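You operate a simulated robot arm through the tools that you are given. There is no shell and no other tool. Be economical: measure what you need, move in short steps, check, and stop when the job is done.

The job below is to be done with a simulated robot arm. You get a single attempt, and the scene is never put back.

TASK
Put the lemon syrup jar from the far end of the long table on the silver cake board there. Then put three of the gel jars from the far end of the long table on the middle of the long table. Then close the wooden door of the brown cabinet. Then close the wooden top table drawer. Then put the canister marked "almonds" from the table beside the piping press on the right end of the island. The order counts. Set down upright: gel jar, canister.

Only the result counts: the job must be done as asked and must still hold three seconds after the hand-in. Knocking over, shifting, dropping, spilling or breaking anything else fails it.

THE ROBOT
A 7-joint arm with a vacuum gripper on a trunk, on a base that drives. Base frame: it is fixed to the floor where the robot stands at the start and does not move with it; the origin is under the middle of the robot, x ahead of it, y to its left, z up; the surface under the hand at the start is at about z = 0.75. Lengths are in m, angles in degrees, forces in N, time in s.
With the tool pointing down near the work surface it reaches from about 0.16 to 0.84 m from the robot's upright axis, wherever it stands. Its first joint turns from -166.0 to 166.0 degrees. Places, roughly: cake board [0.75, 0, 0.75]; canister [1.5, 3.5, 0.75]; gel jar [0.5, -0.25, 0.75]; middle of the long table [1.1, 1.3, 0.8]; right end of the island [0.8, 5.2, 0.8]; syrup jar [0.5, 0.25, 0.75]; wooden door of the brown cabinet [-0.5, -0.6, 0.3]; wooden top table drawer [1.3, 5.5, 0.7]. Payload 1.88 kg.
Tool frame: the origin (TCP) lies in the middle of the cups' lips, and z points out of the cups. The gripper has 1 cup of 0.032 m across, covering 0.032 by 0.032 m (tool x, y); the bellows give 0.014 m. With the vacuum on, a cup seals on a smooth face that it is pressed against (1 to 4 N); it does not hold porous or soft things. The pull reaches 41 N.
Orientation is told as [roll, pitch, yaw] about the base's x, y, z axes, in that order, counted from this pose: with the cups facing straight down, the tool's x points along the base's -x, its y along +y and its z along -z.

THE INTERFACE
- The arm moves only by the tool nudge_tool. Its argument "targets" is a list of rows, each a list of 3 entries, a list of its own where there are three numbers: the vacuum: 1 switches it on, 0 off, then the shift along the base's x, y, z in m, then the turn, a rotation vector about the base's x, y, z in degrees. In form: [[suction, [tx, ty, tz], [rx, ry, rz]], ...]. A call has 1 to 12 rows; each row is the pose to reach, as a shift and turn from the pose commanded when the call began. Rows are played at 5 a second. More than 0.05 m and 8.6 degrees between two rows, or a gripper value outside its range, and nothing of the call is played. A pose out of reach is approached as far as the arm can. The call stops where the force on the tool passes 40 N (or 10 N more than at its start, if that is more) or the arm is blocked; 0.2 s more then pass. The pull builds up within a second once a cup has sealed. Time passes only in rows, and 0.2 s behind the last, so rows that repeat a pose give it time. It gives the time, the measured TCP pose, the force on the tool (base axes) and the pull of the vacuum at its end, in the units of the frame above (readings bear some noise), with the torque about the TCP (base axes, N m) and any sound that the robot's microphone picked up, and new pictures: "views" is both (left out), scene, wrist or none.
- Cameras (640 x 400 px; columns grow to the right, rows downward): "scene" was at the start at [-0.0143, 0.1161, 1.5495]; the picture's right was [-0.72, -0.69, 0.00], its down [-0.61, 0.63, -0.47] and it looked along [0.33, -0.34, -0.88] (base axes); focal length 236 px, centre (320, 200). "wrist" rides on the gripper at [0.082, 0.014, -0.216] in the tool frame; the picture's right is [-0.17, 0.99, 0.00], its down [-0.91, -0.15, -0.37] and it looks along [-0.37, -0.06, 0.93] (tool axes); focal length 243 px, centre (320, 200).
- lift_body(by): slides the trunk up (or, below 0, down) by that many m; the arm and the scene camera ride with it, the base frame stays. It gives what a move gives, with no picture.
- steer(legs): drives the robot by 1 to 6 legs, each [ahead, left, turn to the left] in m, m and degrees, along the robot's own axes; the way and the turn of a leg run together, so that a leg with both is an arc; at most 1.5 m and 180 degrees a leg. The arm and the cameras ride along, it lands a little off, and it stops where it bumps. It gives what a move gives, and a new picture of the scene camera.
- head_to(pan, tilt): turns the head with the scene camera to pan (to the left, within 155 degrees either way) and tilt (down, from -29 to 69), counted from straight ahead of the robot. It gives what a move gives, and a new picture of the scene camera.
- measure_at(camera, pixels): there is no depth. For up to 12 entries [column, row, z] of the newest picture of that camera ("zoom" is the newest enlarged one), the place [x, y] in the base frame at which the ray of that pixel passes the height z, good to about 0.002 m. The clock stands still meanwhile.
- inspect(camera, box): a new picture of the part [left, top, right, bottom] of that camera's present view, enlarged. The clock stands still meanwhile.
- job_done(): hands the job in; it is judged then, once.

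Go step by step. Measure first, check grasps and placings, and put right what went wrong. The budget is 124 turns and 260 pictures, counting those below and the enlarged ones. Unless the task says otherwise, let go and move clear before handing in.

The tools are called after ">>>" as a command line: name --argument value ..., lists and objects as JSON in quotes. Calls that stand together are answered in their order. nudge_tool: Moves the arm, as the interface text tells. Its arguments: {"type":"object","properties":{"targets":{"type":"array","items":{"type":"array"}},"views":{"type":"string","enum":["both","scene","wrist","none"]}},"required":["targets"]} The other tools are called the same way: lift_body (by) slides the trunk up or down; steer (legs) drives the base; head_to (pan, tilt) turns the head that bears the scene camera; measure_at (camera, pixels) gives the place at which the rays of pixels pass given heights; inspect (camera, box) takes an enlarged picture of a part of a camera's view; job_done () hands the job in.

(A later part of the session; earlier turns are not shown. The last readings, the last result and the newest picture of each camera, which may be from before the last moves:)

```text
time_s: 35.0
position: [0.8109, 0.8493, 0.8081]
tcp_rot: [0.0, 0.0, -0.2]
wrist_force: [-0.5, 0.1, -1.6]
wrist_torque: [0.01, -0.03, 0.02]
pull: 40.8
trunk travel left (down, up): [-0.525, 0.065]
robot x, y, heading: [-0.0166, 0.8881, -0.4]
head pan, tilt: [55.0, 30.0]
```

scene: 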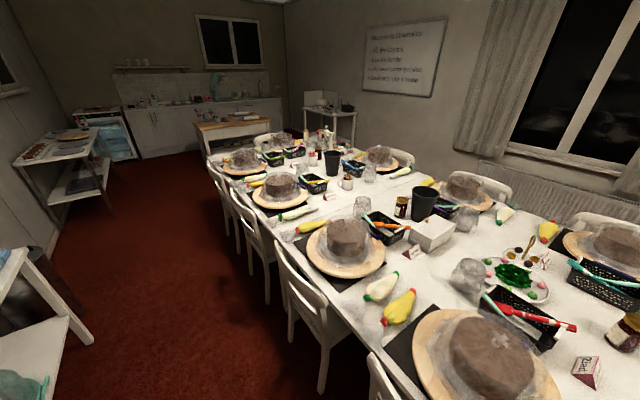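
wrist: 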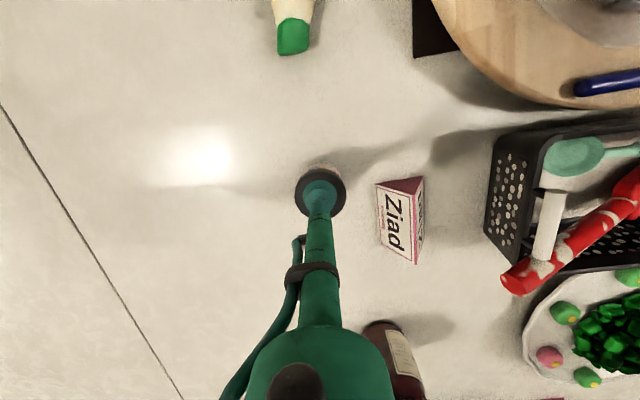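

>>> nudge_tool --targets '[[1, [0, 0, -0.002], [0, 0, 0]], [1, [0, 0, -0.004], [0, 0, 0]], [1, [0, 0, -0.005], [0, 0, 0]], [1, [0, 0, -0.005], [0, 0, 0]]]' --views "none"

```text
time_s: 36.0
position: [0.8094, 0.8491, 0.8033]
tcp_rot: [0.0, 0.0, -0.3]
wrist_force: [0.9, 0.1, -0.9]
wrist_torque: [0.01, 0.02, 0.0]
pull: 40.5
trunk travel left (down, up): [-0.525, 0.065]
robot x, y, heading: [-0.0145, 0.8825, -0.5]
head pan, tilt: [55.0, 30.0]
```

No contact yet; a few more mm in small steps.

>>> nudge_tool --targets '[[1, [0, 0, -0.002], [0, 0, 0]], [1, [0, 0, -0.003], [0, 0, 0]], [1, [0, 0, -0.003], [0, 0, 0]]]' --views "wrist"

>>> inspect --camera "wrist" --box '[260, 130, 400, 240]'

```text
time_s: 36.8
position: [0.8092, 0.8484, 0.8017]
tcp_rot: [0.0, -0.2, -0.2]
wrist_force: [0.2, -0.6, 9.4]
wrist_torque: [-0.01, -0.04, -0.05]
pull: 40.7
trunk travel left (down, up): [-0.525, 0.065]
robot x, y, heading: [-0.0169, 0.8833, -0.4]
head pan, tilt: [55.0, 30.0]
```

wrist: 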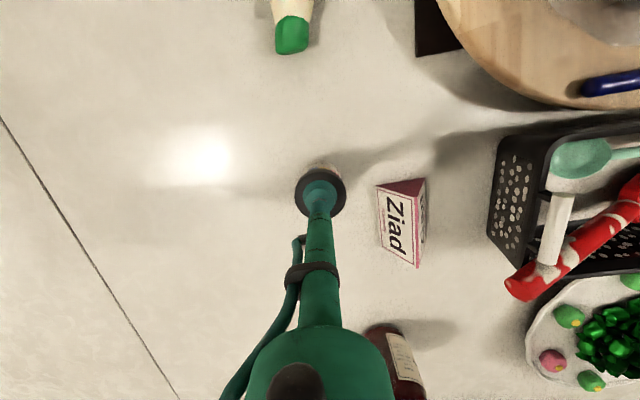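

```text
3.64 times, centred on (330, 185) of wrist
```

zoom: 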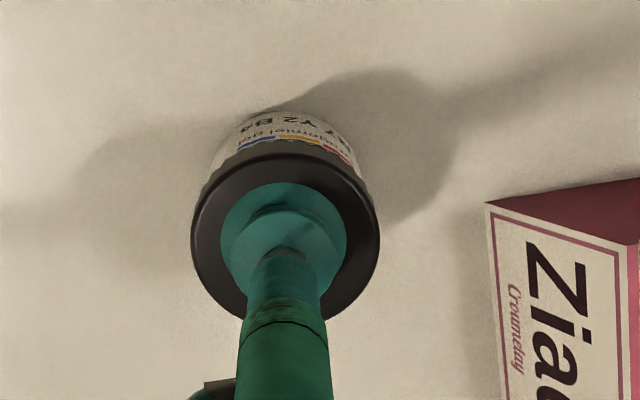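

Contact (9.4 N), jar seated. Release and rise.

>>> nudge_tool --targets '[[0, [0, 0, 0.001], [0, 0, 0]], [0, [0, 0, 0.001], [0, 0, 0]], [0, [0, 0, 0.001], [0, 0, 0]], [0, [0, 0, 0.006], [0, 0, 0]], [0, [0, 0, 0.02], [0, 0, 0]], [0, [0, 0, 0.06], [0, 0, 0]], [0, [-0.03, -0.03, 0.09], [0, 0, 0]], [0, [-0.06, -0.06, 0.12], [0, 0, 0]], [0, [-0.09, -0.09, 0.15], [0, 0, 0]], [0, [-0.12, -0.12, 0.18], [0, 0, 0]]]' --views "wrist"

```text
refused: row 7 steps farther than a row can; nothing moved
```

>>> nudge_tool --targets '[[0, [0, 0, 0.001], [0, 0, 0]], [0, [0, 0, 0.001], [0, 0, 0]], [0, [0, 0, 0.001], [0, 0, 0]], [0, [0, 0, 0.006], [0, 0, 0]], [0, [0, 0, 0.02], [0, 0, 0]], [0, [0, 0, 0.06], [0, 0, 0]], [0, [-0.025, -0.025, 0.085], [0, 0, 0]], [0, [-0.05, -0.05, 0.11], [0, 0, 0]], [0, [-0.075, -0.075, 0.135], [0, 0, 0]], [0, [-0.1, -0.1, 0.16], [0, 0, 0]], [0, [-0.125, -0.125, 0.185], [0, 0, 0]]]' --views "wrist"

```text
time_s: 39.2
position: [0.7699, 0.7427, 0.9707]
tcp_rot: [0.0, 0.1, -0.2]
wrist_force: [-0.1, 0.1, 0.2]
wrist_torque: [-0.02, 0.05, 0.0]
pull: 0.1
out of reach, approached as far as the arm can: row 7, 8, 9, 10, 11
trunk travel left (down, up): [-0.525, 0.065]
robot x, y, heading: [-0.0155, 0.8871, -0.4]
head pan, tilt: [55.0, 30.0]
```

wrist: 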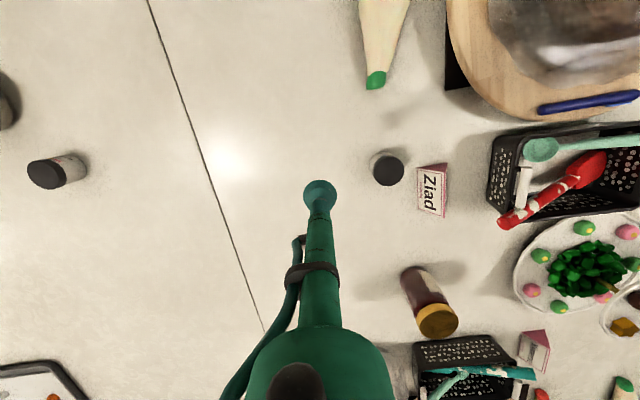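

Jar B stands fine. I drive right 0.28 m so both jar C and the next spot are in reach.

>>> steer --legs '[[0, -0.285, 0.3]]'

>>> nudge_tool --targets '[[0, [-0.01, 0, 0], [0, 0, 0]], [0, [-0.01, 0, 0], [0, 0, 0]]]' --views "wrist"

```text
time_s: 41.2
position: [0.7691, 0.4601, 0.972]
tcp_rot: [0.0, 0.1, -0.2]
wrist_force: [0.4, 0.3, -0.6]
wrist_torque: [-0.03, 0.01, -0.03]
pull: 0.0
trunk travel left (down, up): [-0.525, 0.065]
robot x, y, heading: [-0.0193, 0.6045, 0.0]
head pan, tilt: [55.0, 30.0]
```

scene: 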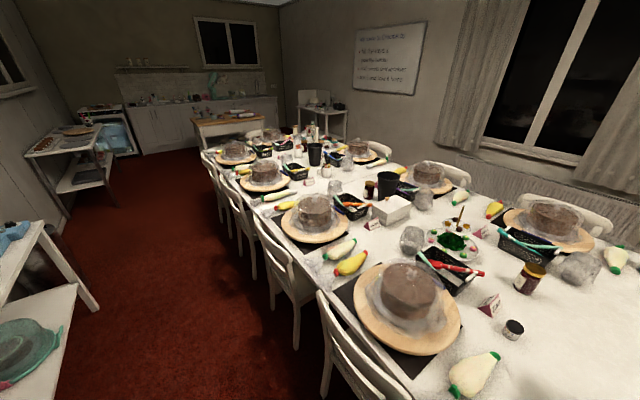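

```text
time_s: 41.8
position: [0.7674, 0.4598, 0.9713]
tcp_rot: [0.0, 0.1, -0.1]
wrist_force: [0.6, 0.1, -0.2]
wrist_torque: [0.02, -0.02, 0.0]
pull: 0.1
out of reach, approached as far as the arm can: row 1, 2
trunk travel left (down, up): [-0.525, 0.065]
robot x, y, heading: [-0.0193, 0.5995, -0.2]
head pan, tilt: [55.0, 30.0]
```

wrist: 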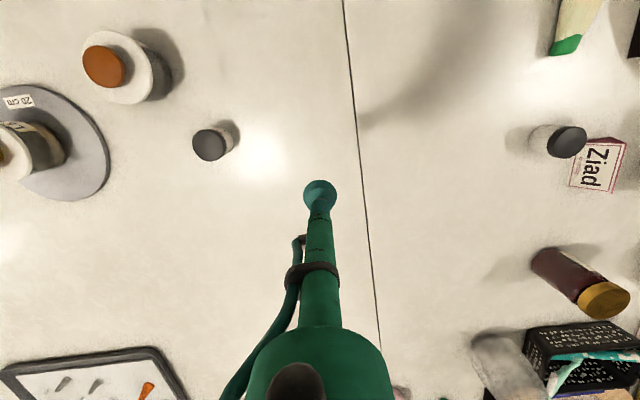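

I measure jar C's lid (211,145) and continue; the arm seems near a limit at this height, so I move and check.

>>> measure_at --camera "wrist" --pixels '[[210, 145, 0.803], [566, 142, 0.803]]'

>>> nudge_tool --targets '[[0, [-0.01, 0, -0.03], [0, 0, 0]], [0, [-0.02, 0, -0.06], [0, 0, 0]], [0, [-0.02, 0, -0.06], [0, 0, 0]]]' --views "none"

```text
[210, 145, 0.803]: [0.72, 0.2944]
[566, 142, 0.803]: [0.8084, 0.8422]
```

```text
time_s: 42.6
position: [0.7782, 0.4542, 0.919]
tcp_rot: [0.2, 0.4, -0.2]
wrist_force: [0.9, 0.0, 0.6]
wrist_torque: [0.01, 0.0, 0.0]
pull: 0.2
out of reach, approached as far as the arm can: row 1, 2, 3
trunk travel left (down, up): [-0.525, 0.065]
robot x, y, heading: [-0.0237, 0.5977, -0.2]
head pan, tilt: [55.0, 30.0]
```

>>> nudge_tool --targets '[[0, [-0.02, -0.03, -0.01], [0, 0, 0]], [0, [-0.04, -0.06, -0.02], [0, 0, 0]], [0, [-0.06, -0.09, -0.03], [0, 0, 0]], [0, [-0.06, -0.12, -0.04], [0, 0, 0]], [0, [-0.06, -0.12, -0.04], [0, 0, 0]]]' --views "none"

```text
time_s: 43.8
position: [0.7457, 0.3214, 0.8818]
tcp_rot: [0.1, 0.3, -0.1]
wrist_force: [0.5, -0.6, -0.7]
wrist_torque: [0.02, 0.0, -0.01]
pull: 0.1
out of reach, approached as far as the arm can: row 1, 2, 3, 4, 5
trunk travel left (down, up): [-0.525, 0.065]
robot x, y, heading: [-0.0174, 0.5971, -0.2]
head pan, tilt: [55.0, 30.0]
```

>>> nudge_tool --targets '[[0, [-0.025, -0.01, 0], [0, 0, 0]], [0, [-0.05, -0.02, 0], [0, 0, 0]], [0, [-0.05, -0.02, 0], [0, 0, 0]], [0, [-0.05, -0.02, 0], [0, 0, 0]]]' --views "none"

```text
time_s: 44.8
position: [0.7328, 0.2884, 0.888]
tcp_rot: [0.1, 0.2, -0.1]
wrist_force: [1.0, 0.3, -0.1]
wrist_torque: [0.01, 0.0, 0.02]
pull: 0.1
out of reach, approached as far as the arm can: row 1, 2, 3, 4
trunk travel left (down, up): [-0.525, 0.065]
robot x, y, heading: [-0.0171, 0.5983, -0.1]
head pan, tilt: [55.0, 30.0]
```

>>> nudge_tool --targets '[[0, [-0.02, 0.015, -0.015], [0, 0, 0]], [0, [-0.03, 0.025, -0.03], [0, 0, 0]], [0, [-0.03, 0.025, -0.03], [0, 0, 0]]]' --views "wrist"

```text
time_s: 45.6
position: [0.7375, 0.2965, 0.8659]
tcp_rot: [0.1, 0.5, -0.2]
wrist_force: [-0.1, 0.5, -0.6]
wrist_torque: [-0.01, -0.02, -0.03]
pull: 0.1
out of reach, approached as far as the arm can: row 1, 2, 3
trunk travel left (down, up): [-0.525, 0.065]
robot x, y, heading: [-0.0201, 0.6019, 0.0]
head pan, tilt: [55.0, 30.0]
```

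wrist: 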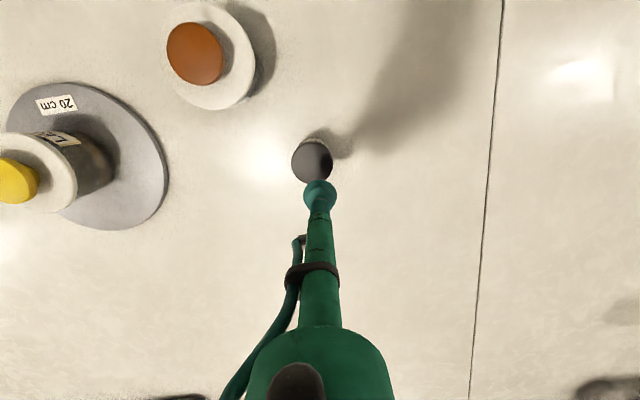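

The command still lies beyond reach; I pull x in further.

>>> nudge_tool --targets '[[0, [-0.03, 0, 0], [0, 0, 0]], [0, [-0.06, 0, 0], [0, 0, 0]], [0, [-0.06, 0, 0], [0, 0, 0]]]' --views "none"

```text
time_s: 46.4
position: [0.7298, 0.2802, 0.8706]
tcp_rot: [0.1, 0.3, -0.1]
wrist_force: [-0.2, 0.2, 0.3]
wrist_torque: [0.0, -0.01, 0.0]
pull: 0.0
out of reach, approached as far as the arm can: row 1, 2, 3
trunk travel left (down, up): [-0.525, 0.065]
robot x, y, heading: [-0.0183, 0.5995, -0.1]
head pan, tilt: [55.0, 30.0]
```

Clamping shows the commanded pose is ~0.3 m beyond reach along the arm's direction. I bring the command in gradually, staying at this height.

>>> nudge_tool --targets '[[0, [-0.04, 0.017, 0], [0, 0, 0]], [0, [-0.08, 0.034, 0], [0, 0, 0]], [0, [-0.12, 0.051, 0], [0, 0, 0]], [0, [-0.16, 0.068, 0], [0, 0, 0]], [0, [-0.2, 0.085, 0], [0, 0, 0]], [0, [-0.2, 0.085, 0], [0, 0, 0]]]' --views "none"

```text
time_s: 47.8
position: [0.7297, 0.2782, 0.8772]
tcp_rot: [0.1, 0.3, 0.0]
wrist_force: [0.3, 0.3, 0.1]
wrist_torque: [0.0, 0.02, 0.01]
pull: 0.1
out of reach, approached as far as the arm can: row 1, 2, 3, 4, 5, 6
trunk travel left (down, up): [-0.525, 0.065]
robot x, y, heading: [-0.016, 0.6002, -0.0]
head pan, tilt: [55.0, 30.0]
```

>>> nudge_tool --targets '[[0, [-0.04, 0.017, 0], [0, 0, 0]], [0, [-0.08, 0.034, 0], [0, 0, 0]], [0, [-0.1, 0.043, 0], [0, 0, 0]], [0, [-0.1, 0.043, 0], [0, 0, 0]]]' --views "none"

```text
time_s: 48.8
position: [0.7281, 0.2771, 0.8789]
tcp_rot: [0.1, 0.3, -0.1]
wrist_force: [0.6, -0.2, -0.1]
wrist_torque: [-0.01, 0.03, -0.01]
pull: 0.0
out of reach, approached as far as the arm can: row 1, 2, 3, 4
trunk travel left (down, up): [-0.525, 0.065]
robot x, y, heading: [-0.015, 0.6029, -0.3]
head pan, tilt: [55.0, 30.0]
```

The arm seems stuck fully stretched: inward commands aren't followed. I bring the command back to the actual pose, then descend slightly, which should bend the elbow again.

>>> nudge_tool --targets '[[0, [0.047, -0.0145, 0], [0, 0, 0]], [0, [0.094, -0.029, 0], [0, 0, 0]], [0, [0.141, -0.0435, 0], [0, 0, 0]], [0, [0.188, -0.058, 0], [0, 0, 0]], [0, [0.235, -0.0725, 0], [0, 0, 0]], [0, [0.282, -0.087, 0], [0, 0, 0]], [0, [0.329, -0.1015, 0], [0, 0, 0]], [0, [0.376, -0.116, 0], [0, 0, 0]], [0, [0.423, -0.1305, 0], [0, 0, 0]], [0, [0.47, -0.145, 0], [0, 0, 0]], [0, [0.517, -0.1595, 0], [0, 0, 0]]]' --views "wrist"

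```text
time_s: 51.2
position: [0.7668, 0.3052, 0.8408]
tcp_rot: [0.0, 0.0, -0.2]
wrist_force: [-0.4, -0.2, 0.1]
wrist_torque: [-0.02, 0.01, 0.02]
pull: 0.1
out of reach, approached as far as the arm can: row 1, 2, 3, 4, 5, 6, 7, 8, 9, 10, 11
trunk travel left (down, up): [-0.525, 0.065]
robot x, y, heading: [-0.0171, 0.6013, -0.0]
head pan, tilt: [55.0, 30.0]
```

wrist: 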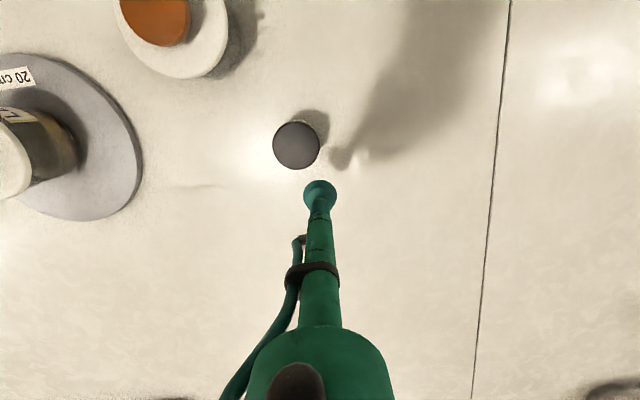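

I look at the arm's posture with the head camera.

>>> head_to --pan -15 --tilt 50

```text
time_s: 52.6
position: [0.7663, 0.3065, 0.8412]
tcp_rot: [0.0, 0.1, -0.2]
wrist_force: [0.2, -0.9, -0.3]
wrist_torque: [-0.01, 0.0, 0.03]
pull: 0.0
trunk travel left (down, up): [-0.525, 0.065]
robot x, y, heading: [-0.0172, 0.5992, -0.1]
head pan, tilt: [-15.0, 50.0]
```

scene: 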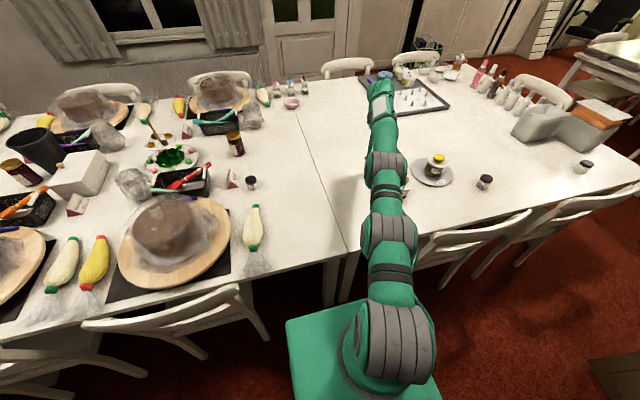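

The arm is nearly straight. I set the command back at the actual position and tilt the tip outward ~20°, which pulls the wrist in and bends the elbow.

>>> nudge_tool --targets '[[0, [0.045, 0.005, 0.01], [0, 0, 0]], [0, [0.09, 0.01, 0.01], [0, 0, 0]], [0, [0.09, 0.01, 0.01], [0, -7, 0]], [0, [0.09, 0.01, 0.01], [0, -14, 0]], [0, [0.09, 0.01, 0.01], [0, -21, 0]], [0, [0.09, 0.01, 0.01], [0, -21, 0]]]' --views "wrist"

```text
time_s: 54.0
position: [0.8636, 0.3156, 0.8412]
tcp_rot: [0.1, -21.0, -0.1]
wrist_force: [1.4, -1.0, 0.7]
wrist_torque: [0.01, 0.01, -0.01]
pull: 0.0
out of reach, approached as far as the arm can: row 1, 2, 3, 4
trunk travel left (down, up): [-0.525, 0.065]
robot x, y, heading: [-0.0212, 0.6018, 0.2]
head pan, tilt: [-15.0, 50.0]
```

wrist: 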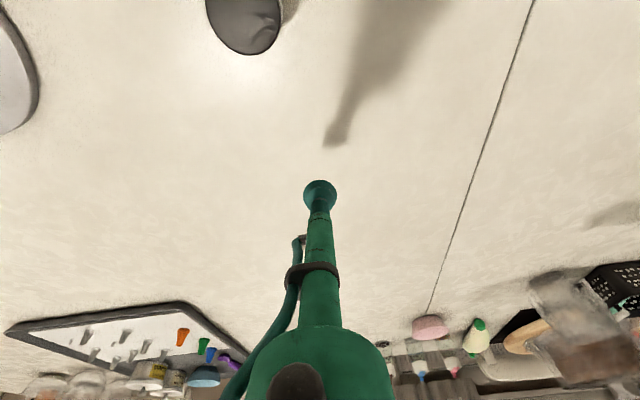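

It freed up (rows 5–6 reachable). I retract 16 cm while tilted, then straighten.

>>> nudge_tool --targets '[[0, [-0.03, 0, 0.02], [0, 0, 0]], [0, [-0.065, 0, 0.04], [0, 0, 0]], [0, [-0.105, 0, 0.05], [0, 0, 0]], [0, [-0.145, 0, 0.05], [0, 0, 0]], [0, [-0.16, 0, 0.05], [0, 7, 0]], [0, [-0.16, 0, 0.05], [0, 14, 0]], [0, [-0.16, 0, 0.05], [0, 21, 0]], [0, [-0.16, 0, 0.05], [0, 21, 0]]]' --views "wrist"

```text
time_s: 55.8
position: [0.7042, 0.3169, 0.8891]
tcp_rot: [0.0, 0.2, -0.2]
wrist_force: [-0.7, 0.0, 0.2]
wrist_torque: [-0.02, 0.01, 0.02]
pull: 0.1
trunk travel left (down, up): [-0.525, 0.065]
robot x, y, heading: [-0.0151, 0.6014, -0.0]
head pan, tilt: [-15.0, 50.0]
```

wrist: 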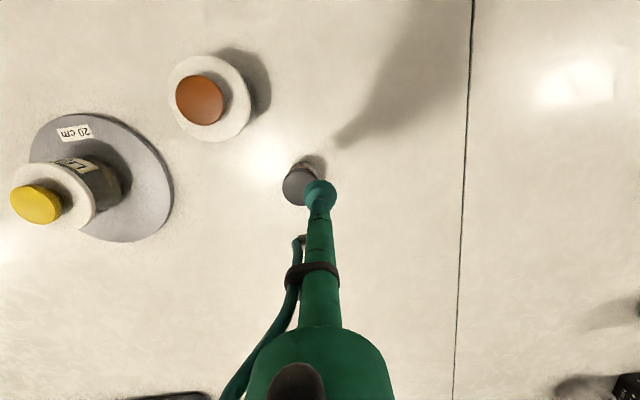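

Free again at (0.704,0.317,0.889). I measure C's lid.

>>> measure_at --camera "wrist" --pixels '[[299, 186, 0.803], [199, 99, 0.845]]'

```text
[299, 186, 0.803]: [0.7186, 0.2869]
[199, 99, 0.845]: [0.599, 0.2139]
```

Lid at ≈(0.719,0.290). I align, descend with the vacuum, and press.

>>> nudge_tool --targets '[[0, [0.008, -0.014, 0], [0, 0, 0]], [0, [0.015, -0.027, -0.01], [0, 0, 0]], [1, [0.015, -0.027, -0.04], [0, 0, 0]], [1, [0.015, -0.027, -0.07], [0, 0, 0]], [1, [0.015, -0.027, -0.08], [0, 0, 0]], [1, [0.015, -0.027, -0.086], [0, 0, 0]], [1, [0.015, -0.027, -0.088], [0, 0, 0]], [1, [0.015, -0.027, -0.088], [0, 0, 0]]]' --views "wrist"

```text
time_s: 57.6
position: [0.7183, 0.2897, 0.8033]
tcp_rot: [0.0, 0.0, -0.2]
wrist_force: [-1.1, -0.6, 7.4]
wrist_torque: [-0.01, -0.06, -0.02]
pull: 40.5
trunk travel left (down, up): [-0.525, 0.065]
robot x, y, heading: [-0.0196, 0.5998, -0.1]
head pan, tilt: [-15.0, 50.0]
```

wrist: 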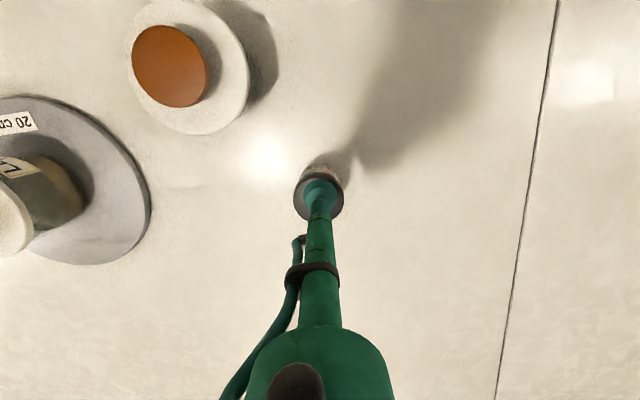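

Sealed. I lift to z≈0.87 and swing toward the next spot (0.76,0.77), keeping within 0.8 m.

>>> nudge_tool --targets '[[1, [0, 0, 0.02], [0, 0, 0]], [1, [-0.01, 0, 0.05], [0, 0, 0]], [1, [-0.02, 0.02, 0.075], [0, 0, 0]], [1, [-0.02, 0.068, 0.075], [0, 0, 0]], [1, [-0.015, 0.116, 0.075], [0, 0, 0]], [1, [-0.01, 0.164, 0.075], [0, 0, 0]], [1, [0, 0.212, 0.075], [0, 0, 0]], [1, [0, 0.26, 0.075], [0, 0, 0]], [1, [0.005, 0.308, 0.075], [0, 0, 0]], [1, [0.01, 0.356, 0.075], [0, 0, 0]], [1, [0.02, 0.404, 0.075], [0, 0, 0]], [1, [0.03, 0.44, 0.075], [0, 0, 0]]]' --views "none"

>>> nudge_tool --targets '[[1, [0.01, 0.03, 0], [0, 0, 0]], [1, [0.012, 0.04, -0.01], [0, 0, 0]], [1, [0.012, 0.04, -0.03], [0, 0, 0]], [1, [0.012, 0.04, -0.05], [0, 0, 0]], [1, [0.012, 0.04, -0.06], [0, 0, 0]], [1, [0.012, 0.04, -0.06], [0, 0, 0]]]' --views "wrist"

```text
time_s: 60.2
position: [0.7493, 0.73, 0.8781]
tcp_rot: [0.0, 0.1, -0.2]
wrist_force: [-0.1, 0.1, -1.4]
wrist_torque: [0.03, 0.0, 0.0]
pull: 40.5
trunk travel left (down, up): [-0.525, 0.065]
robot x, y, heading: [-0.0189, 0.6025, -0.3]
head pan, tilt: [-15.0, 50.0]
```

```text
time_s: 61.6
position: [0.7595, 0.7703, 0.8172]
tcp_rot: [0.1, 0.1, -0.1]
wrist_force: [-0.1, 0.4, -0.8]
wrist_torque: [0.0, 0.02, 0.04]
pull: 41.0
trunk travel left (down, up): [-0.525, 0.065]
robot x, y, heading: [-0.0166, 0.6018, -0.2]
head pan, tilt: [-15.0, 50.0]
```

wrist: 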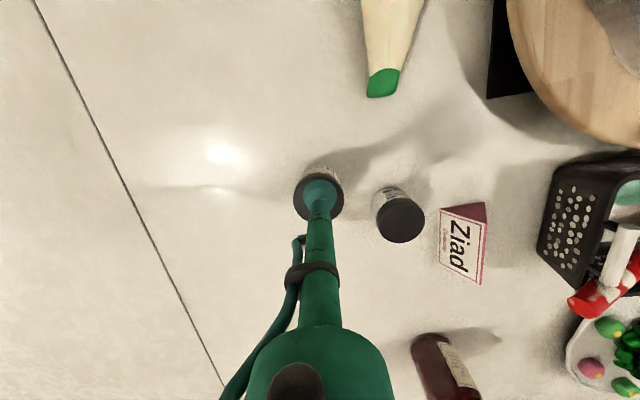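

Clear spot. I lower to contact, and check.

>>> nudge_tool --targets '[[1, [0, 0, -0.008], [0, 0, 0]], [1, [0, 0, -0.012], [0, 0, 0]], [1, [0, 0, -0.014], [0, 0, 0]], [1, [0, 0, -0.0155], [0, 0, 0]], [1, [0, 0, -0.0155], [0, 0, 0]]]' --views "none"

```text
time_s: 62.8
position: [0.7609, 0.7696, 0.8043]
tcp_rot: [0.1, 0.0, -0.1]
wrist_force: [-1.7, 0.6, 8.5]
wrist_torque: [0.0, -0.01, -0.07]
pull: 40.8
trunk travel left (down, up): [-0.525, 0.065]
robot x, y, heading: [-0.0156, 0.6011, -0.0]
head pan, tilt: [-15.0, 50.0]
```

Contact. Release and back off up and inward.

>>> nudge_tool --targets '[[0, [0, 0, 0.001], [0, 0, 0]], [0, [0, 0, 0.001], [0, 0, 0]], [0, [0, 0, 0.001], [0, 0, 0]], [0, [0, 0, 0.006], [0, 0, 0]], [0, [0, 0, 0.02], [0, 0, 0]], [0, [-0.01, -0.01, 0.055], [0, 0, 0]], [0, [-0.04, -0.02, 0.08], [0, 0, 0]], [0, [-0.08, -0.03, 0.1], [0, 0, 0]], [0, [-0.12, -0.03, 0.12], [0, 0, 0]], [0, [-0.15, -0.03, 0.14], [0, 0, 0]]]' --views "wrist"

```text
time_s: 65.0
position: [0.6089, 0.7407, 0.941]
tcp_rot: [0.0, 0.2, -0.1]
wrist_force: [-0.1, 1.1, 0.1]
wrist_torque: [0.0, -0.01, 0.0]
pull: 0.1
trunk travel left (down, up): [-0.525, 0.065]
robot x, y, heading: [-0.0149, 0.6028, -0.0]
head pan, tilt: [-15.0, 50.0]
```

wrist: 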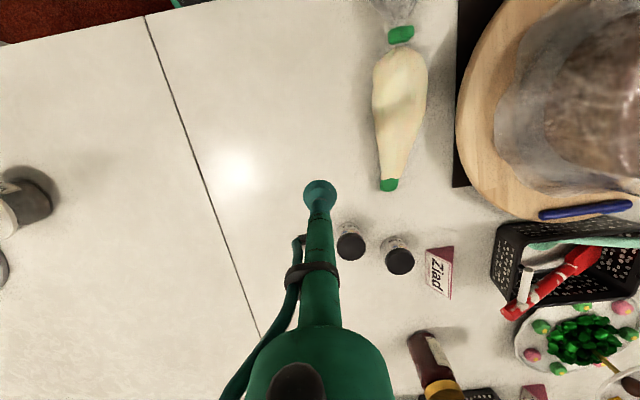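

Two jars placed. I measure them and the bag tip, then drive right 0.45 m for jar A.

>>> measure_at --camera "wrist" --pixels '[[352, 246, 0.803], [399, 260, 0.803], [388, 190, 0.75], [380, 185, 0.77]]'

>>> steer --legs '[[0, -0.45, 0]]'

>>> nudge_tool --targets '[[0, [0, -0.04, 0], [0, 0, 0]], [0, [-0.01, -0.085, 0], [0, 0, 0]], [0, [-0.02, -0.13, 0], [0, 0, 0]], [0, [-0.03, -0.175, 0], [0, 0, 0]], [0, [-0.04, -0.22, 0], [0, 0, 0]], [0, [-0.05, -0.265, 0], [0, 0, 0]], [0, [-0.06, -0.31, 0], [0, 0, 0]], [0, [-0.065, -0.355, 0], [0, 0, 0]], [0, [-0.065, -0.4, -0.01], [0, 0, 0]], [0, [-0.065, -0.44, -0.03], [0, 0, 0]], [0, [-0.065, -0.475, -0.06], [0, 0, 0]], [0, [-0.065, -0.475, -0.06], [0, 0, 0]]]' --views "wrist"

```text
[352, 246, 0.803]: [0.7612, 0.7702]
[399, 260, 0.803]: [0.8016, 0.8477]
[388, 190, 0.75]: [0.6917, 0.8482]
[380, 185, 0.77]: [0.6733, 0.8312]
```

```text
time_s: 67.7
position: [0.6088, 0.2887, 0.9403]
tcp_rot: [-0.1, 0.1, -0.3]
wrist_force: [0.8, 0.0, 0.0]
wrist_torque: [0.04, 0.0, -0.03]
pull: 0.0
trunk travel left (down, up): [-0.525, 0.065]
robot x, y, heading: [-0.0189, 0.1513, 0.0]
head pan, tilt: [-15.0, 50.0]
```

scene: 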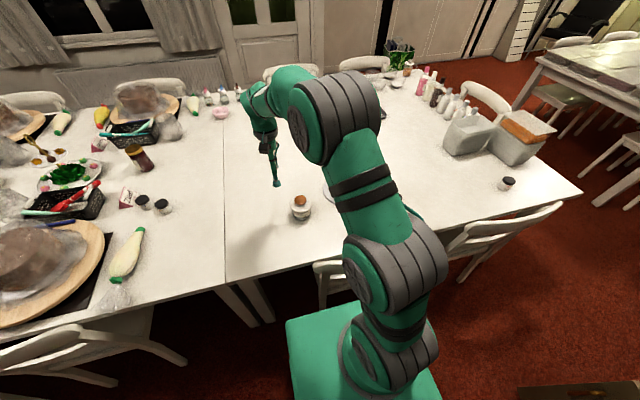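

```text
time_s: 70.3
position: [0.5429, -0.1855, 0.8805]
tcp_rot: [0.1, 0.2, -0.2]
wrist_force: [0.4, 0.1, 0.8]
wrist_torque: [0.04, 0.04, -0.02]
pull: 0.2
trunk travel left (down, up): [-0.525, 0.065]
robot x, y, heading: [-0.0195, 0.1511, -0.3]
head pan, tilt: [-15.0, 50.0]
```

wrist: 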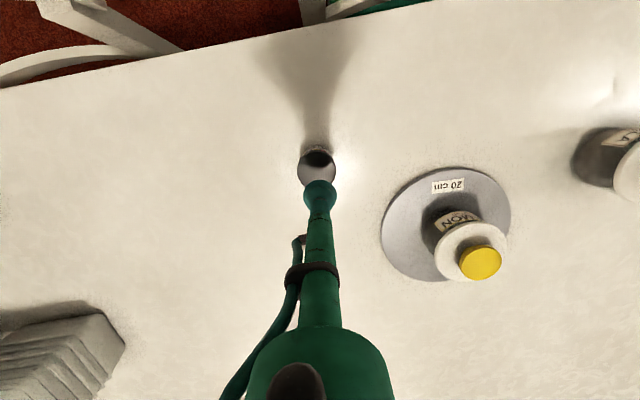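

>>> inspect --camera "wrist" --box '[270, 130, 370, 210]'

>>> measure_at --camera "wrist" --pixels '[[316, 166, 0.803], [317, 172, 0.803]]'

```text
5.00 times, centred on (320, 170) of wrist
```

zoom: 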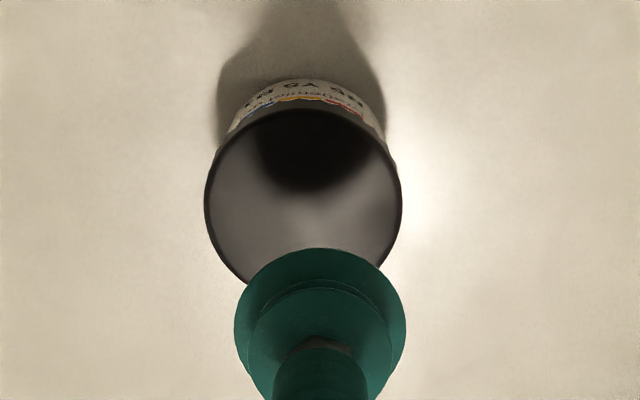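

```text
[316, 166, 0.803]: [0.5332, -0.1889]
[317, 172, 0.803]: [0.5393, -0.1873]
```

Lid centre ≈(0.538,-0.188). I descend with the vacuum.

>>> nudge_tool --targets '[[1, [-0.004, -0.002, -0.03], [0, 0, 0]], [1, [-0.004, -0.002, -0.06], [0, 0, 0]], [1, [-0.004, -0.002, -0.072], [0, 0, 0]], [1, [-0.004, -0.002, -0.077], [0, 0, 0]], [1, [-0.004, -0.002, -0.079], [0, 0, 0]], [1, [-0.004, -0.002, -0.079], [0, 0, 0]], [1, [-0.004, -0.002, -0.079], [0, 0, 0]]]' --views "none"

```text
time_s: 71.9
position: [0.5394, -0.188, 0.8039]
tcp_rot: [0.0, 0.1, -0.2]
wrist_force: [-0.1, 0.0, 6.9]
wrist_torque: [0.01, -0.01, 0.01]
pull: 40.5
trunk travel left (down, up): [-0.525, 0.065]
robot x, y, heading: [-0.019, 0.1501, -0.3]
head pan, tilt: [-15.0, 50.0]
```

Sealed. I lift and drive left 0.47 m.

>>> nudge_tool --targets '[[1, [0, 0, 0.02], [0, 0, 0]], [1, [0, 0, 0.06], [0, 0, 0]], [1, [0, 0, 0.1], [0, 0, 0]], [1, [0, 0, 0.14], [0, 0, 0]], [1, [0, 0, 0.16], [0, 0, 0]], [1, [0, 0, 0.16], [0, 0, 0]]]' --views "wrist"

>>> steer --legs '[[0, 0.47, 0.2]]'

```text
time_s: 73.3
position: [0.5386, -0.1886, 0.9637]
tcp_rot: [0.0, 0.1, -0.2]
wrist_force: [1.0, 0.3, -0.9]
wrist_torque: [-0.03, 0.0, -0.01]
pull: 40.6
trunk travel left (down, up): [-0.525, 0.065]
robot x, y, heading: [-0.0176, 0.1524, -0.0]
head pan, tilt: [-15.0, 50.0]
```

wrist: 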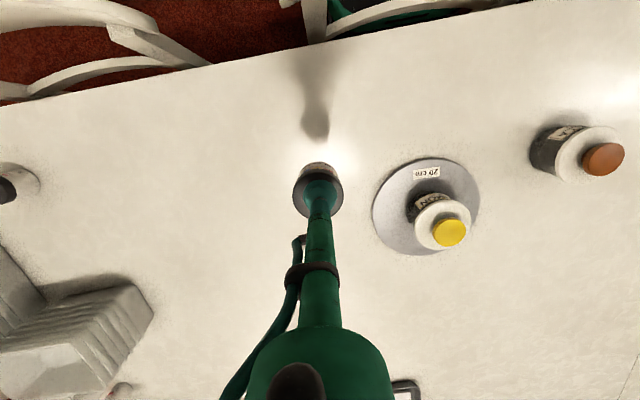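

```text
time_s: 76.1
position: [0.541, 0.281, 0.9632]
tcp_rot: [-0.1, 0.1, 0.1]
wrist_force: [-1.1, 0.0, -1.0]
wrist_torque: [-0.01, 0.02, 0.02]
pull: 41.0
trunk travel left (down, up): [-0.525, 0.065]
robot x, y, heading: [-0.0141, 0.6152, 0.2]
head pan, tilt: [-15.0, 50.0]
```

scene: 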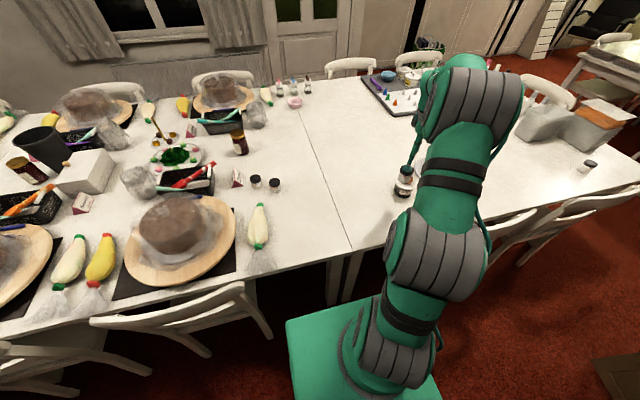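

I move to the third spot (0.69,0.755).

>>> nudge_tool --targets '[[1, [0.014, 0.044, 0], [0, 0, 0]], [1, [0.028, 0.088, 0], [0, 0, 0]], [1, [0.042, 0.132, 0], [0, 0, 0]], [1, [0.056, 0.176, 0], [0, 0, 0]], [1, [0.07, 0.22, 0], [0, 0, 0]], [1, [0.084, 0.264, 0], [0, 0, 0]], [1, [0.098, 0.308, 0], [0, 0, 0]], [1, [0.112, 0.352, 0], [0, 0, 0]], [1, [0.126, 0.396, 0], [0, 0, 0]], [1, [0.14, 0.44, 0], [0, 0, 0]], [1, [0.149, 0.474, -0.02], [0, 0, 0]], [1, [0.149, 0.474, -0.06], [0, 0, 0]]]' --views "none"

>>> nudge_tool --targets '[[1, [0, 0, -0.04], [0, 0, 0]], [1, [0, 0, -0.08], [0, 0, 0]], [1, [0, 0, -0.085], [0, 0, 0]], [1, [0, 0, -0.085], [0, 0, 0]]]' --views "wrist"

```text
time_s: 78.7
position: [0.6916, 0.7556, 0.9013]
tcp_rot: [0.0, 0.3, 0.2]
wrist_force: [-0.2, 0.1, -1.3]
wrist_torque: [0.0, -0.02, -0.02]
pull: 40.3
trunk travel left (down, up): [-0.525, 0.065]
robot x, y, heading: [-0.0201, 0.6168, -0.1]
head pan, tilt: [-15.0, 50.0]
```

```text
time_s: 79.7
position: [0.6909, 0.755, 0.8166]
tcp_rot: [0.0, 0.1, 0.1]
wrist_force: [-0.4, 0.7, -1.6]
wrist_torque: [0.0, 0.01, 0.02]
pull: 40.7
trunk travel left (down, up): [-0.525, 0.065]
robot x, y, heading: [-0.0235, 0.6184, 0.3]
head pan, tilt: [-15.0, 50.0]
```

wrist: 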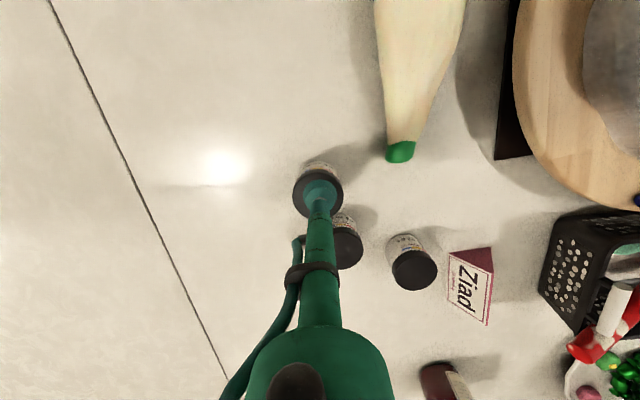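

Jar held clear of the others. I lower to contact.

>>> nudge_tool --targets '[[1, [0, 0, -0.008], [0, 0, 0]], [1, [0, 0, -0.012], [0, 0, 0]], [1, [0, 0, -0.0145], [0, 0, 0]], [1, [0, 0, -0.0145], [0, 0, 0]]]' --views "none"

```text
time_s: 80.7
position: [0.6917, 0.7563, 0.8051]
tcp_rot: [0.0, 0.0, 0.2]
wrist_force: [-0.5, 0.2, 5.0]
wrist_torque: [-0.01, -0.01, 0.0]
pull: 40.9
trunk travel left (down, up): [-0.525, 0.065]
robot x, y, heading: [-0.0208, 0.6156, 0.2]
head pan, tilt: [-15.0, 50.0]
```

>>> nudge_tool --targets '[[0, [0, 0, 0.0], [0, 0, 0]], [0, [0, 0, 0.001], [0, 0, 0]], [0, [0, 0, 0.001], [0, 0, 0]], [0, [0, 0, 0.006], [0, 0, 0]], [0, [0, 0, 0.02], [0, 0, 0]], [0, [0, 0, 0.06], [0, 0, 0]], [0, [-0.03, -0.02, 0.09], [0, 0, 0]], [0, [-0.06, -0.04, 0.12], [0, 0, 0]], [0, [-0.09, -0.07, 0.14], [0, 0, 0]], [0, [-0.12, -0.1, 0.16], [0, 0, 0]]]' --views "both"

```text
time_s: 82.9
position: [0.5696, 0.6548, 0.9633]
tcp_rot: [0.0, 0.1, 0.1]
wrist_force: [0.1, 1.1, -0.4]
wrist_torque: [-0.03, 0.04, -0.05]
pull: 0.0
trunk travel left (down, up): [-0.525, 0.065]
robot x, y, heading: [-0.0208, 0.6155, 0.2]
head pan, tilt: [-15.0, 50.0]
```

scene: 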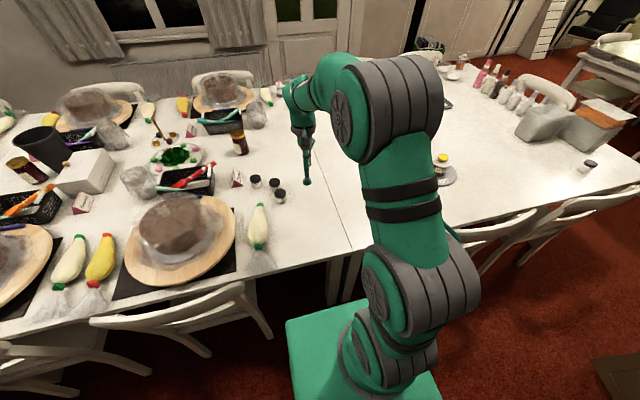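
wrist: 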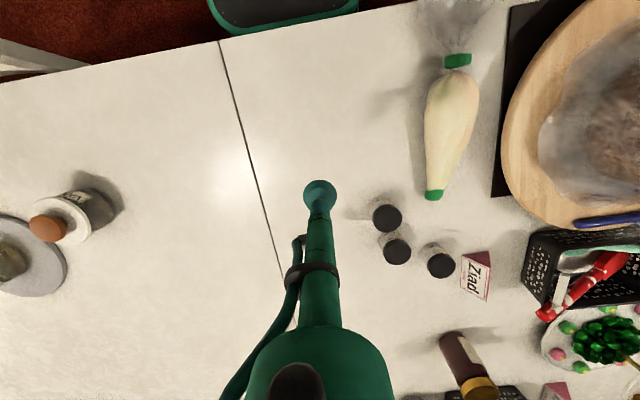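

All three gel jars stand on the middle. Next, the cabinet door. I fold the arm in and look toward (-0.5,-0.6).

>>> nudge_tool --targets '[[0, [-0.04, -0.01, 0.02], [0, 0, 0]], [0, [-0.08, -0.02, 0.04], [0, 0, 0]], [0, [-0.12, -0.03, 0.06], [0, 0, 0]], [0, [-0.16, -0.04, 0.08], [0, 0, 0]], [0, [-0.19, -0.04, 0.1], [0, 0, 0]]]' --views "none"

>>> head_to --pan -110 --tilt 40

>>> head_to --pan -145 --tilt 45

```text
time_s: 84.1
position: [0.3794, 0.6146, 1.063]
tcp_rot: [0.1, 0.1, 0.1]
wrist_force: [-0.9, 0.5, -0.5]
wrist_torque: [0.0, 0.03, 0.01]
pull: 0.1
trunk travel left (down, up): [-0.525, 0.065]
robot x, y, heading: [-0.0178, 0.6129, 0.1]
head pan, tilt: [-15.0, 50.0]
```

```text
time_s: 85.8
position: [0.3802, 0.6158, 1.0644]
tcp_rot: [-0.1, 0.2, 0.2]
wrist_force: [0.0, -0.6, 0.6]
wrist_torque: [0.01, 0.0, 0.02]
pull: 0.1
trunk travel left (down, up): [-0.525, 0.065]
robot x, y, heading: [-0.021, 0.6178, 0.0]
head pan, tilt: [-110.0, 40.0]
```

scene: 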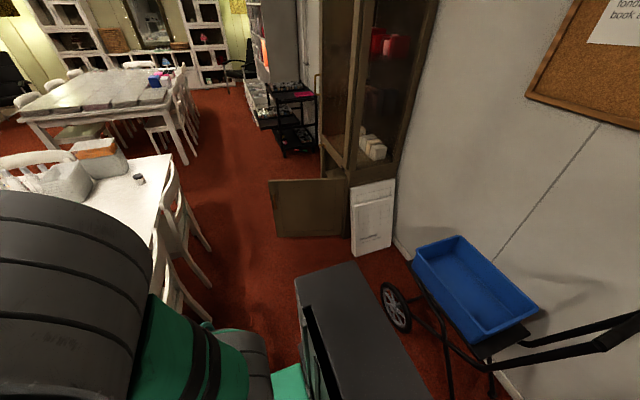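

```text
time_s: 86.8
position: [0.3816, 0.6148, 1.0642]
tcp_rot: [-0.1, 0.1, 0.1]
wrist_force: [-0.6, 0.3, 1.3]
wrist_torque: [-0.02, 0.03, -0.02]
pull: 0.0
trunk travel left (down, up): [-0.525, 0.065]
robot x, y, heading: [-0.0192, 0.6161, -0.2]
head pan, tilt: [-145.0, 45.0]
```

scene: 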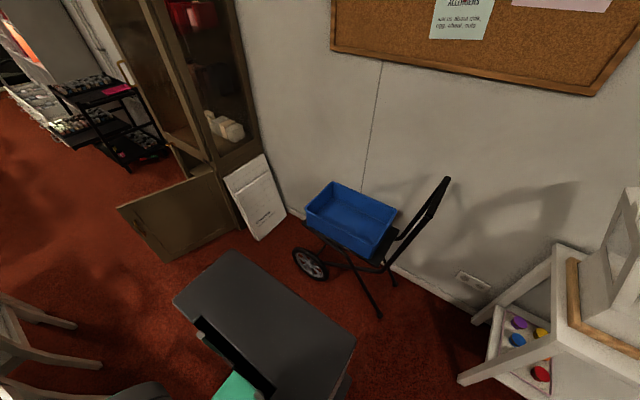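

The open lower door sticks out from the cabinet with its outer face toward me. I measure its corners at several heights, plus nearby objects.

>>> measure_at --camera "scene" --pixels '[[165, 260, 0.05], [165, 260, 0.1], [118, 207, 0.4], [118, 207, 0.5], [118, 207, 0.6], [238, 233, 0.05], [238, 233, 0.1], [215, 173, 0.4], [215, 173, 0.5], [215, 173, 0.6], [260, 240, 0.0], [287, 215, 0.0]]'

>>> inspect --camera "scene" --box '[80, 120, 320, 280]'

```text
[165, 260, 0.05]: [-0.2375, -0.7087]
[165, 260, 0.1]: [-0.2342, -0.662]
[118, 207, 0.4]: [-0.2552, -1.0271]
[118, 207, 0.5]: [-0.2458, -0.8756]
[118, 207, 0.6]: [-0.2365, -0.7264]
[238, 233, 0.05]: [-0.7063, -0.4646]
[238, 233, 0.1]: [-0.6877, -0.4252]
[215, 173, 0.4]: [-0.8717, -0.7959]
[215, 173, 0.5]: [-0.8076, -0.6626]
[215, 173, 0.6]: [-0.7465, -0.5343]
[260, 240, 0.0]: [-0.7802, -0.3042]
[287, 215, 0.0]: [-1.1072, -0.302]
```

```text
2.50 times, centred on (200, 200) of scene
```

zoom: 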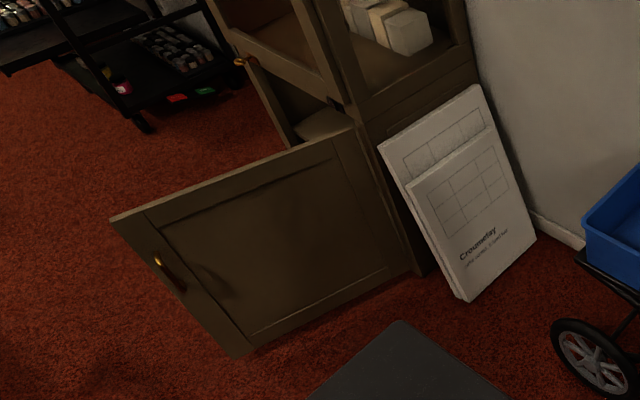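

The door runs from a hinge near (-0.72,-0.48) to its free edge near (-0.24,-0.70), z 0.05–0.61. I need the robot's own rear-box footprint before turning, so I measure its corners.

>>> measure_at --camera "scene" --pixels '[[235, 250, 0.4], [235, 250, 0.6], [235, 250, 0.8], [235, 250, 1.0], [175, 297, 0.4], [175, 297, 0.6], [175, 297, 0.8], [355, 345, 0.4], [355, 345, 0.6], [355, 345, 0.8], [355, 345, 1.0]]'

>>> head_to --pan -155 --tilt 69

```text
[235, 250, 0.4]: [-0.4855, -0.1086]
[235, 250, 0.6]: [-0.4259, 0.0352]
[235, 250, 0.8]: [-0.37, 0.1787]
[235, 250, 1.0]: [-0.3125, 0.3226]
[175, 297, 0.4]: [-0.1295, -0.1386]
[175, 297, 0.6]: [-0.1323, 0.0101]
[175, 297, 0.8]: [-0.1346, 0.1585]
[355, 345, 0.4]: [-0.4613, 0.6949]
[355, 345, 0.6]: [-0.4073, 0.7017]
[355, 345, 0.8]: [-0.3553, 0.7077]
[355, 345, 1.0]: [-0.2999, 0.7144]
```

```text
time_s: 87.7
position: [0.3807, 0.6156, 1.0637]
tcp_rot: [0.0, 0.1, 0.1]
wrist_force: [-0.1, 0.2, 0.0]
wrist_torque: [0.03, 0.01, 0.0]
pull: 0.0
trunk travel left (down, up): [-0.525, 0.065]
robot x, y, heading: [-0.0196, 0.6172, 0.2]
head pan, tilt: [-154.7, 68.8]
```

scene: 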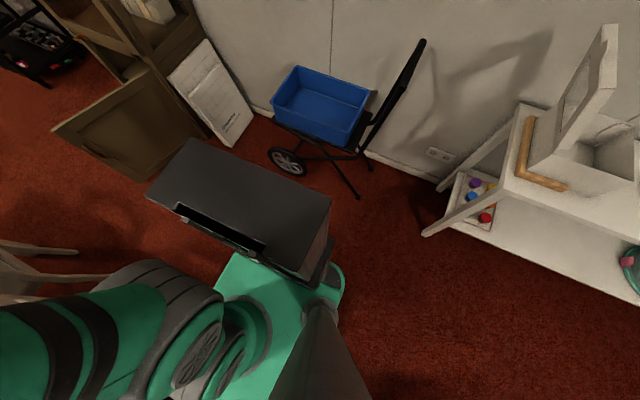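

I measure the trolley wheel, handle and white shelf leg to check turning room here.

>>> measure_at --camera "scene" --pixels '[[290, 165, 0.1], [358, 197, 0.0], [425, 235, 0.2], [425, 235, 0.0], [470, 225, 0.3], [345, 145, 0.45], [222, 145, 0.0], [235, 260, 0.35], [340, 290, 0.3]]'

```text
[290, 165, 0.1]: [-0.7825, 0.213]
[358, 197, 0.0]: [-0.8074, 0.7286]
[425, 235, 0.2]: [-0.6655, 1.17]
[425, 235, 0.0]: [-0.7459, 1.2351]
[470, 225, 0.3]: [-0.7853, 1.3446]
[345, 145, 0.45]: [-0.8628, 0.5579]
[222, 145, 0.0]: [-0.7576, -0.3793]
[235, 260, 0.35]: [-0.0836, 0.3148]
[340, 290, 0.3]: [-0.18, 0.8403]
```

Room is fine (trolley at x≈-0.78). I back off 9 cm, turn right 90° and drive to about y=-0.25 facing the door.

>>> steer --legs '[[-0.09, 0, 0], [0, 0, -90], [0.5, 0, 0]]'

>>> head_to --pan -20 --tilt 50

```text
time_s: 95.2
position: [-0.1126, -0.2797, 1.0641]
tcp_rot: [0.0, 0.1, -90.2]
wrist_force: [-0.1, -0.4, 0.0]
wrist_torque: [0.03, 0.02, 0.01]
pull: 0.0
trunk travel left (down, up): [-0.525, 0.065]
robot x, y, heading: [-0.1119, 0.1214, -90.1]
head pan, tilt: [-154.7, 68.8]
```

scene: 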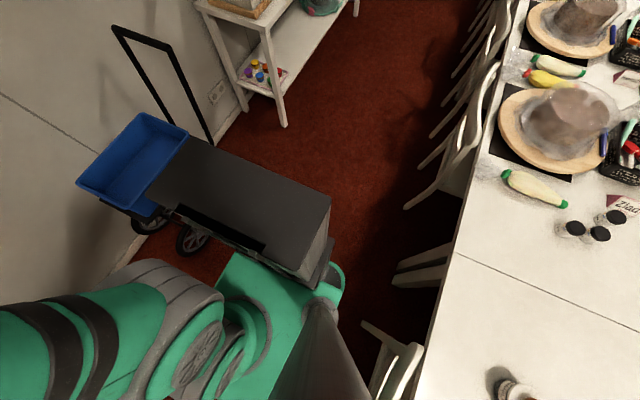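

```text
time_s: 97.3
position: [-0.1133, -0.2797, 1.0631]
tcp_rot: [-0.1, 0.0, -90.1]
wrist_force: [0.5, 0.7, -0.3]
wrist_torque: [-0.03, -0.02, -0.03]
pull: 0.0
trunk travel left (down, up): [-0.525, 0.065]
robot x, y, heading: [-0.1103, 0.1204, -90.3]
head pan, tilt: [-20.0, 50.0]
```

scene: 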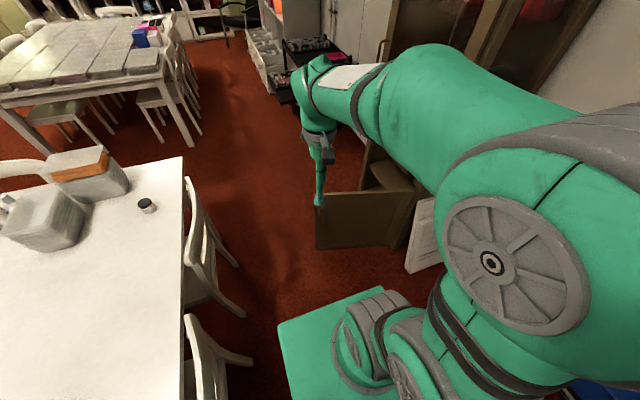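

A better view of the door: free edge (315,195)–(318,248). I measure it.

>>> inspect --camera "scene" --box '[280, 130, 460, 280]'

>>> measure_at --camera "scene" --pixels '[[318, 248, 0.05], [318, 248, 0.1], [315, 195, 0.55], [315, 195, 0.6], [315, 195, 0.65], [396, 247, 0.05], [396, 247, 0.1], [413, 191, 0.6], [413, 191, 0.65], [405, 270, 0.0], [440, 260, 0.0]]'

```text
2.67 times, centred on (370, 205) of scene
```

zoom: 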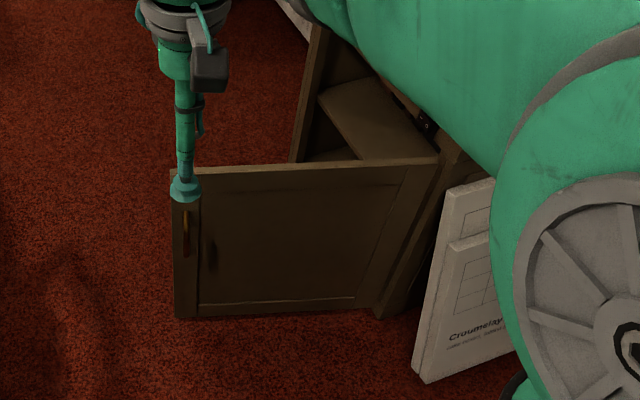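

```text
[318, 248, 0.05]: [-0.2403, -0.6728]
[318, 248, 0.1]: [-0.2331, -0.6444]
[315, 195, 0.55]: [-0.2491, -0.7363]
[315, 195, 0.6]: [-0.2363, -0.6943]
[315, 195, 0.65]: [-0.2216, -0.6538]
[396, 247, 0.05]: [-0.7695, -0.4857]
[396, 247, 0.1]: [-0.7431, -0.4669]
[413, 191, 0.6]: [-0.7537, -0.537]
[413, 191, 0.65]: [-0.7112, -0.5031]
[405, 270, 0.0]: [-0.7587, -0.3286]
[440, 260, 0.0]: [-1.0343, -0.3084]
```

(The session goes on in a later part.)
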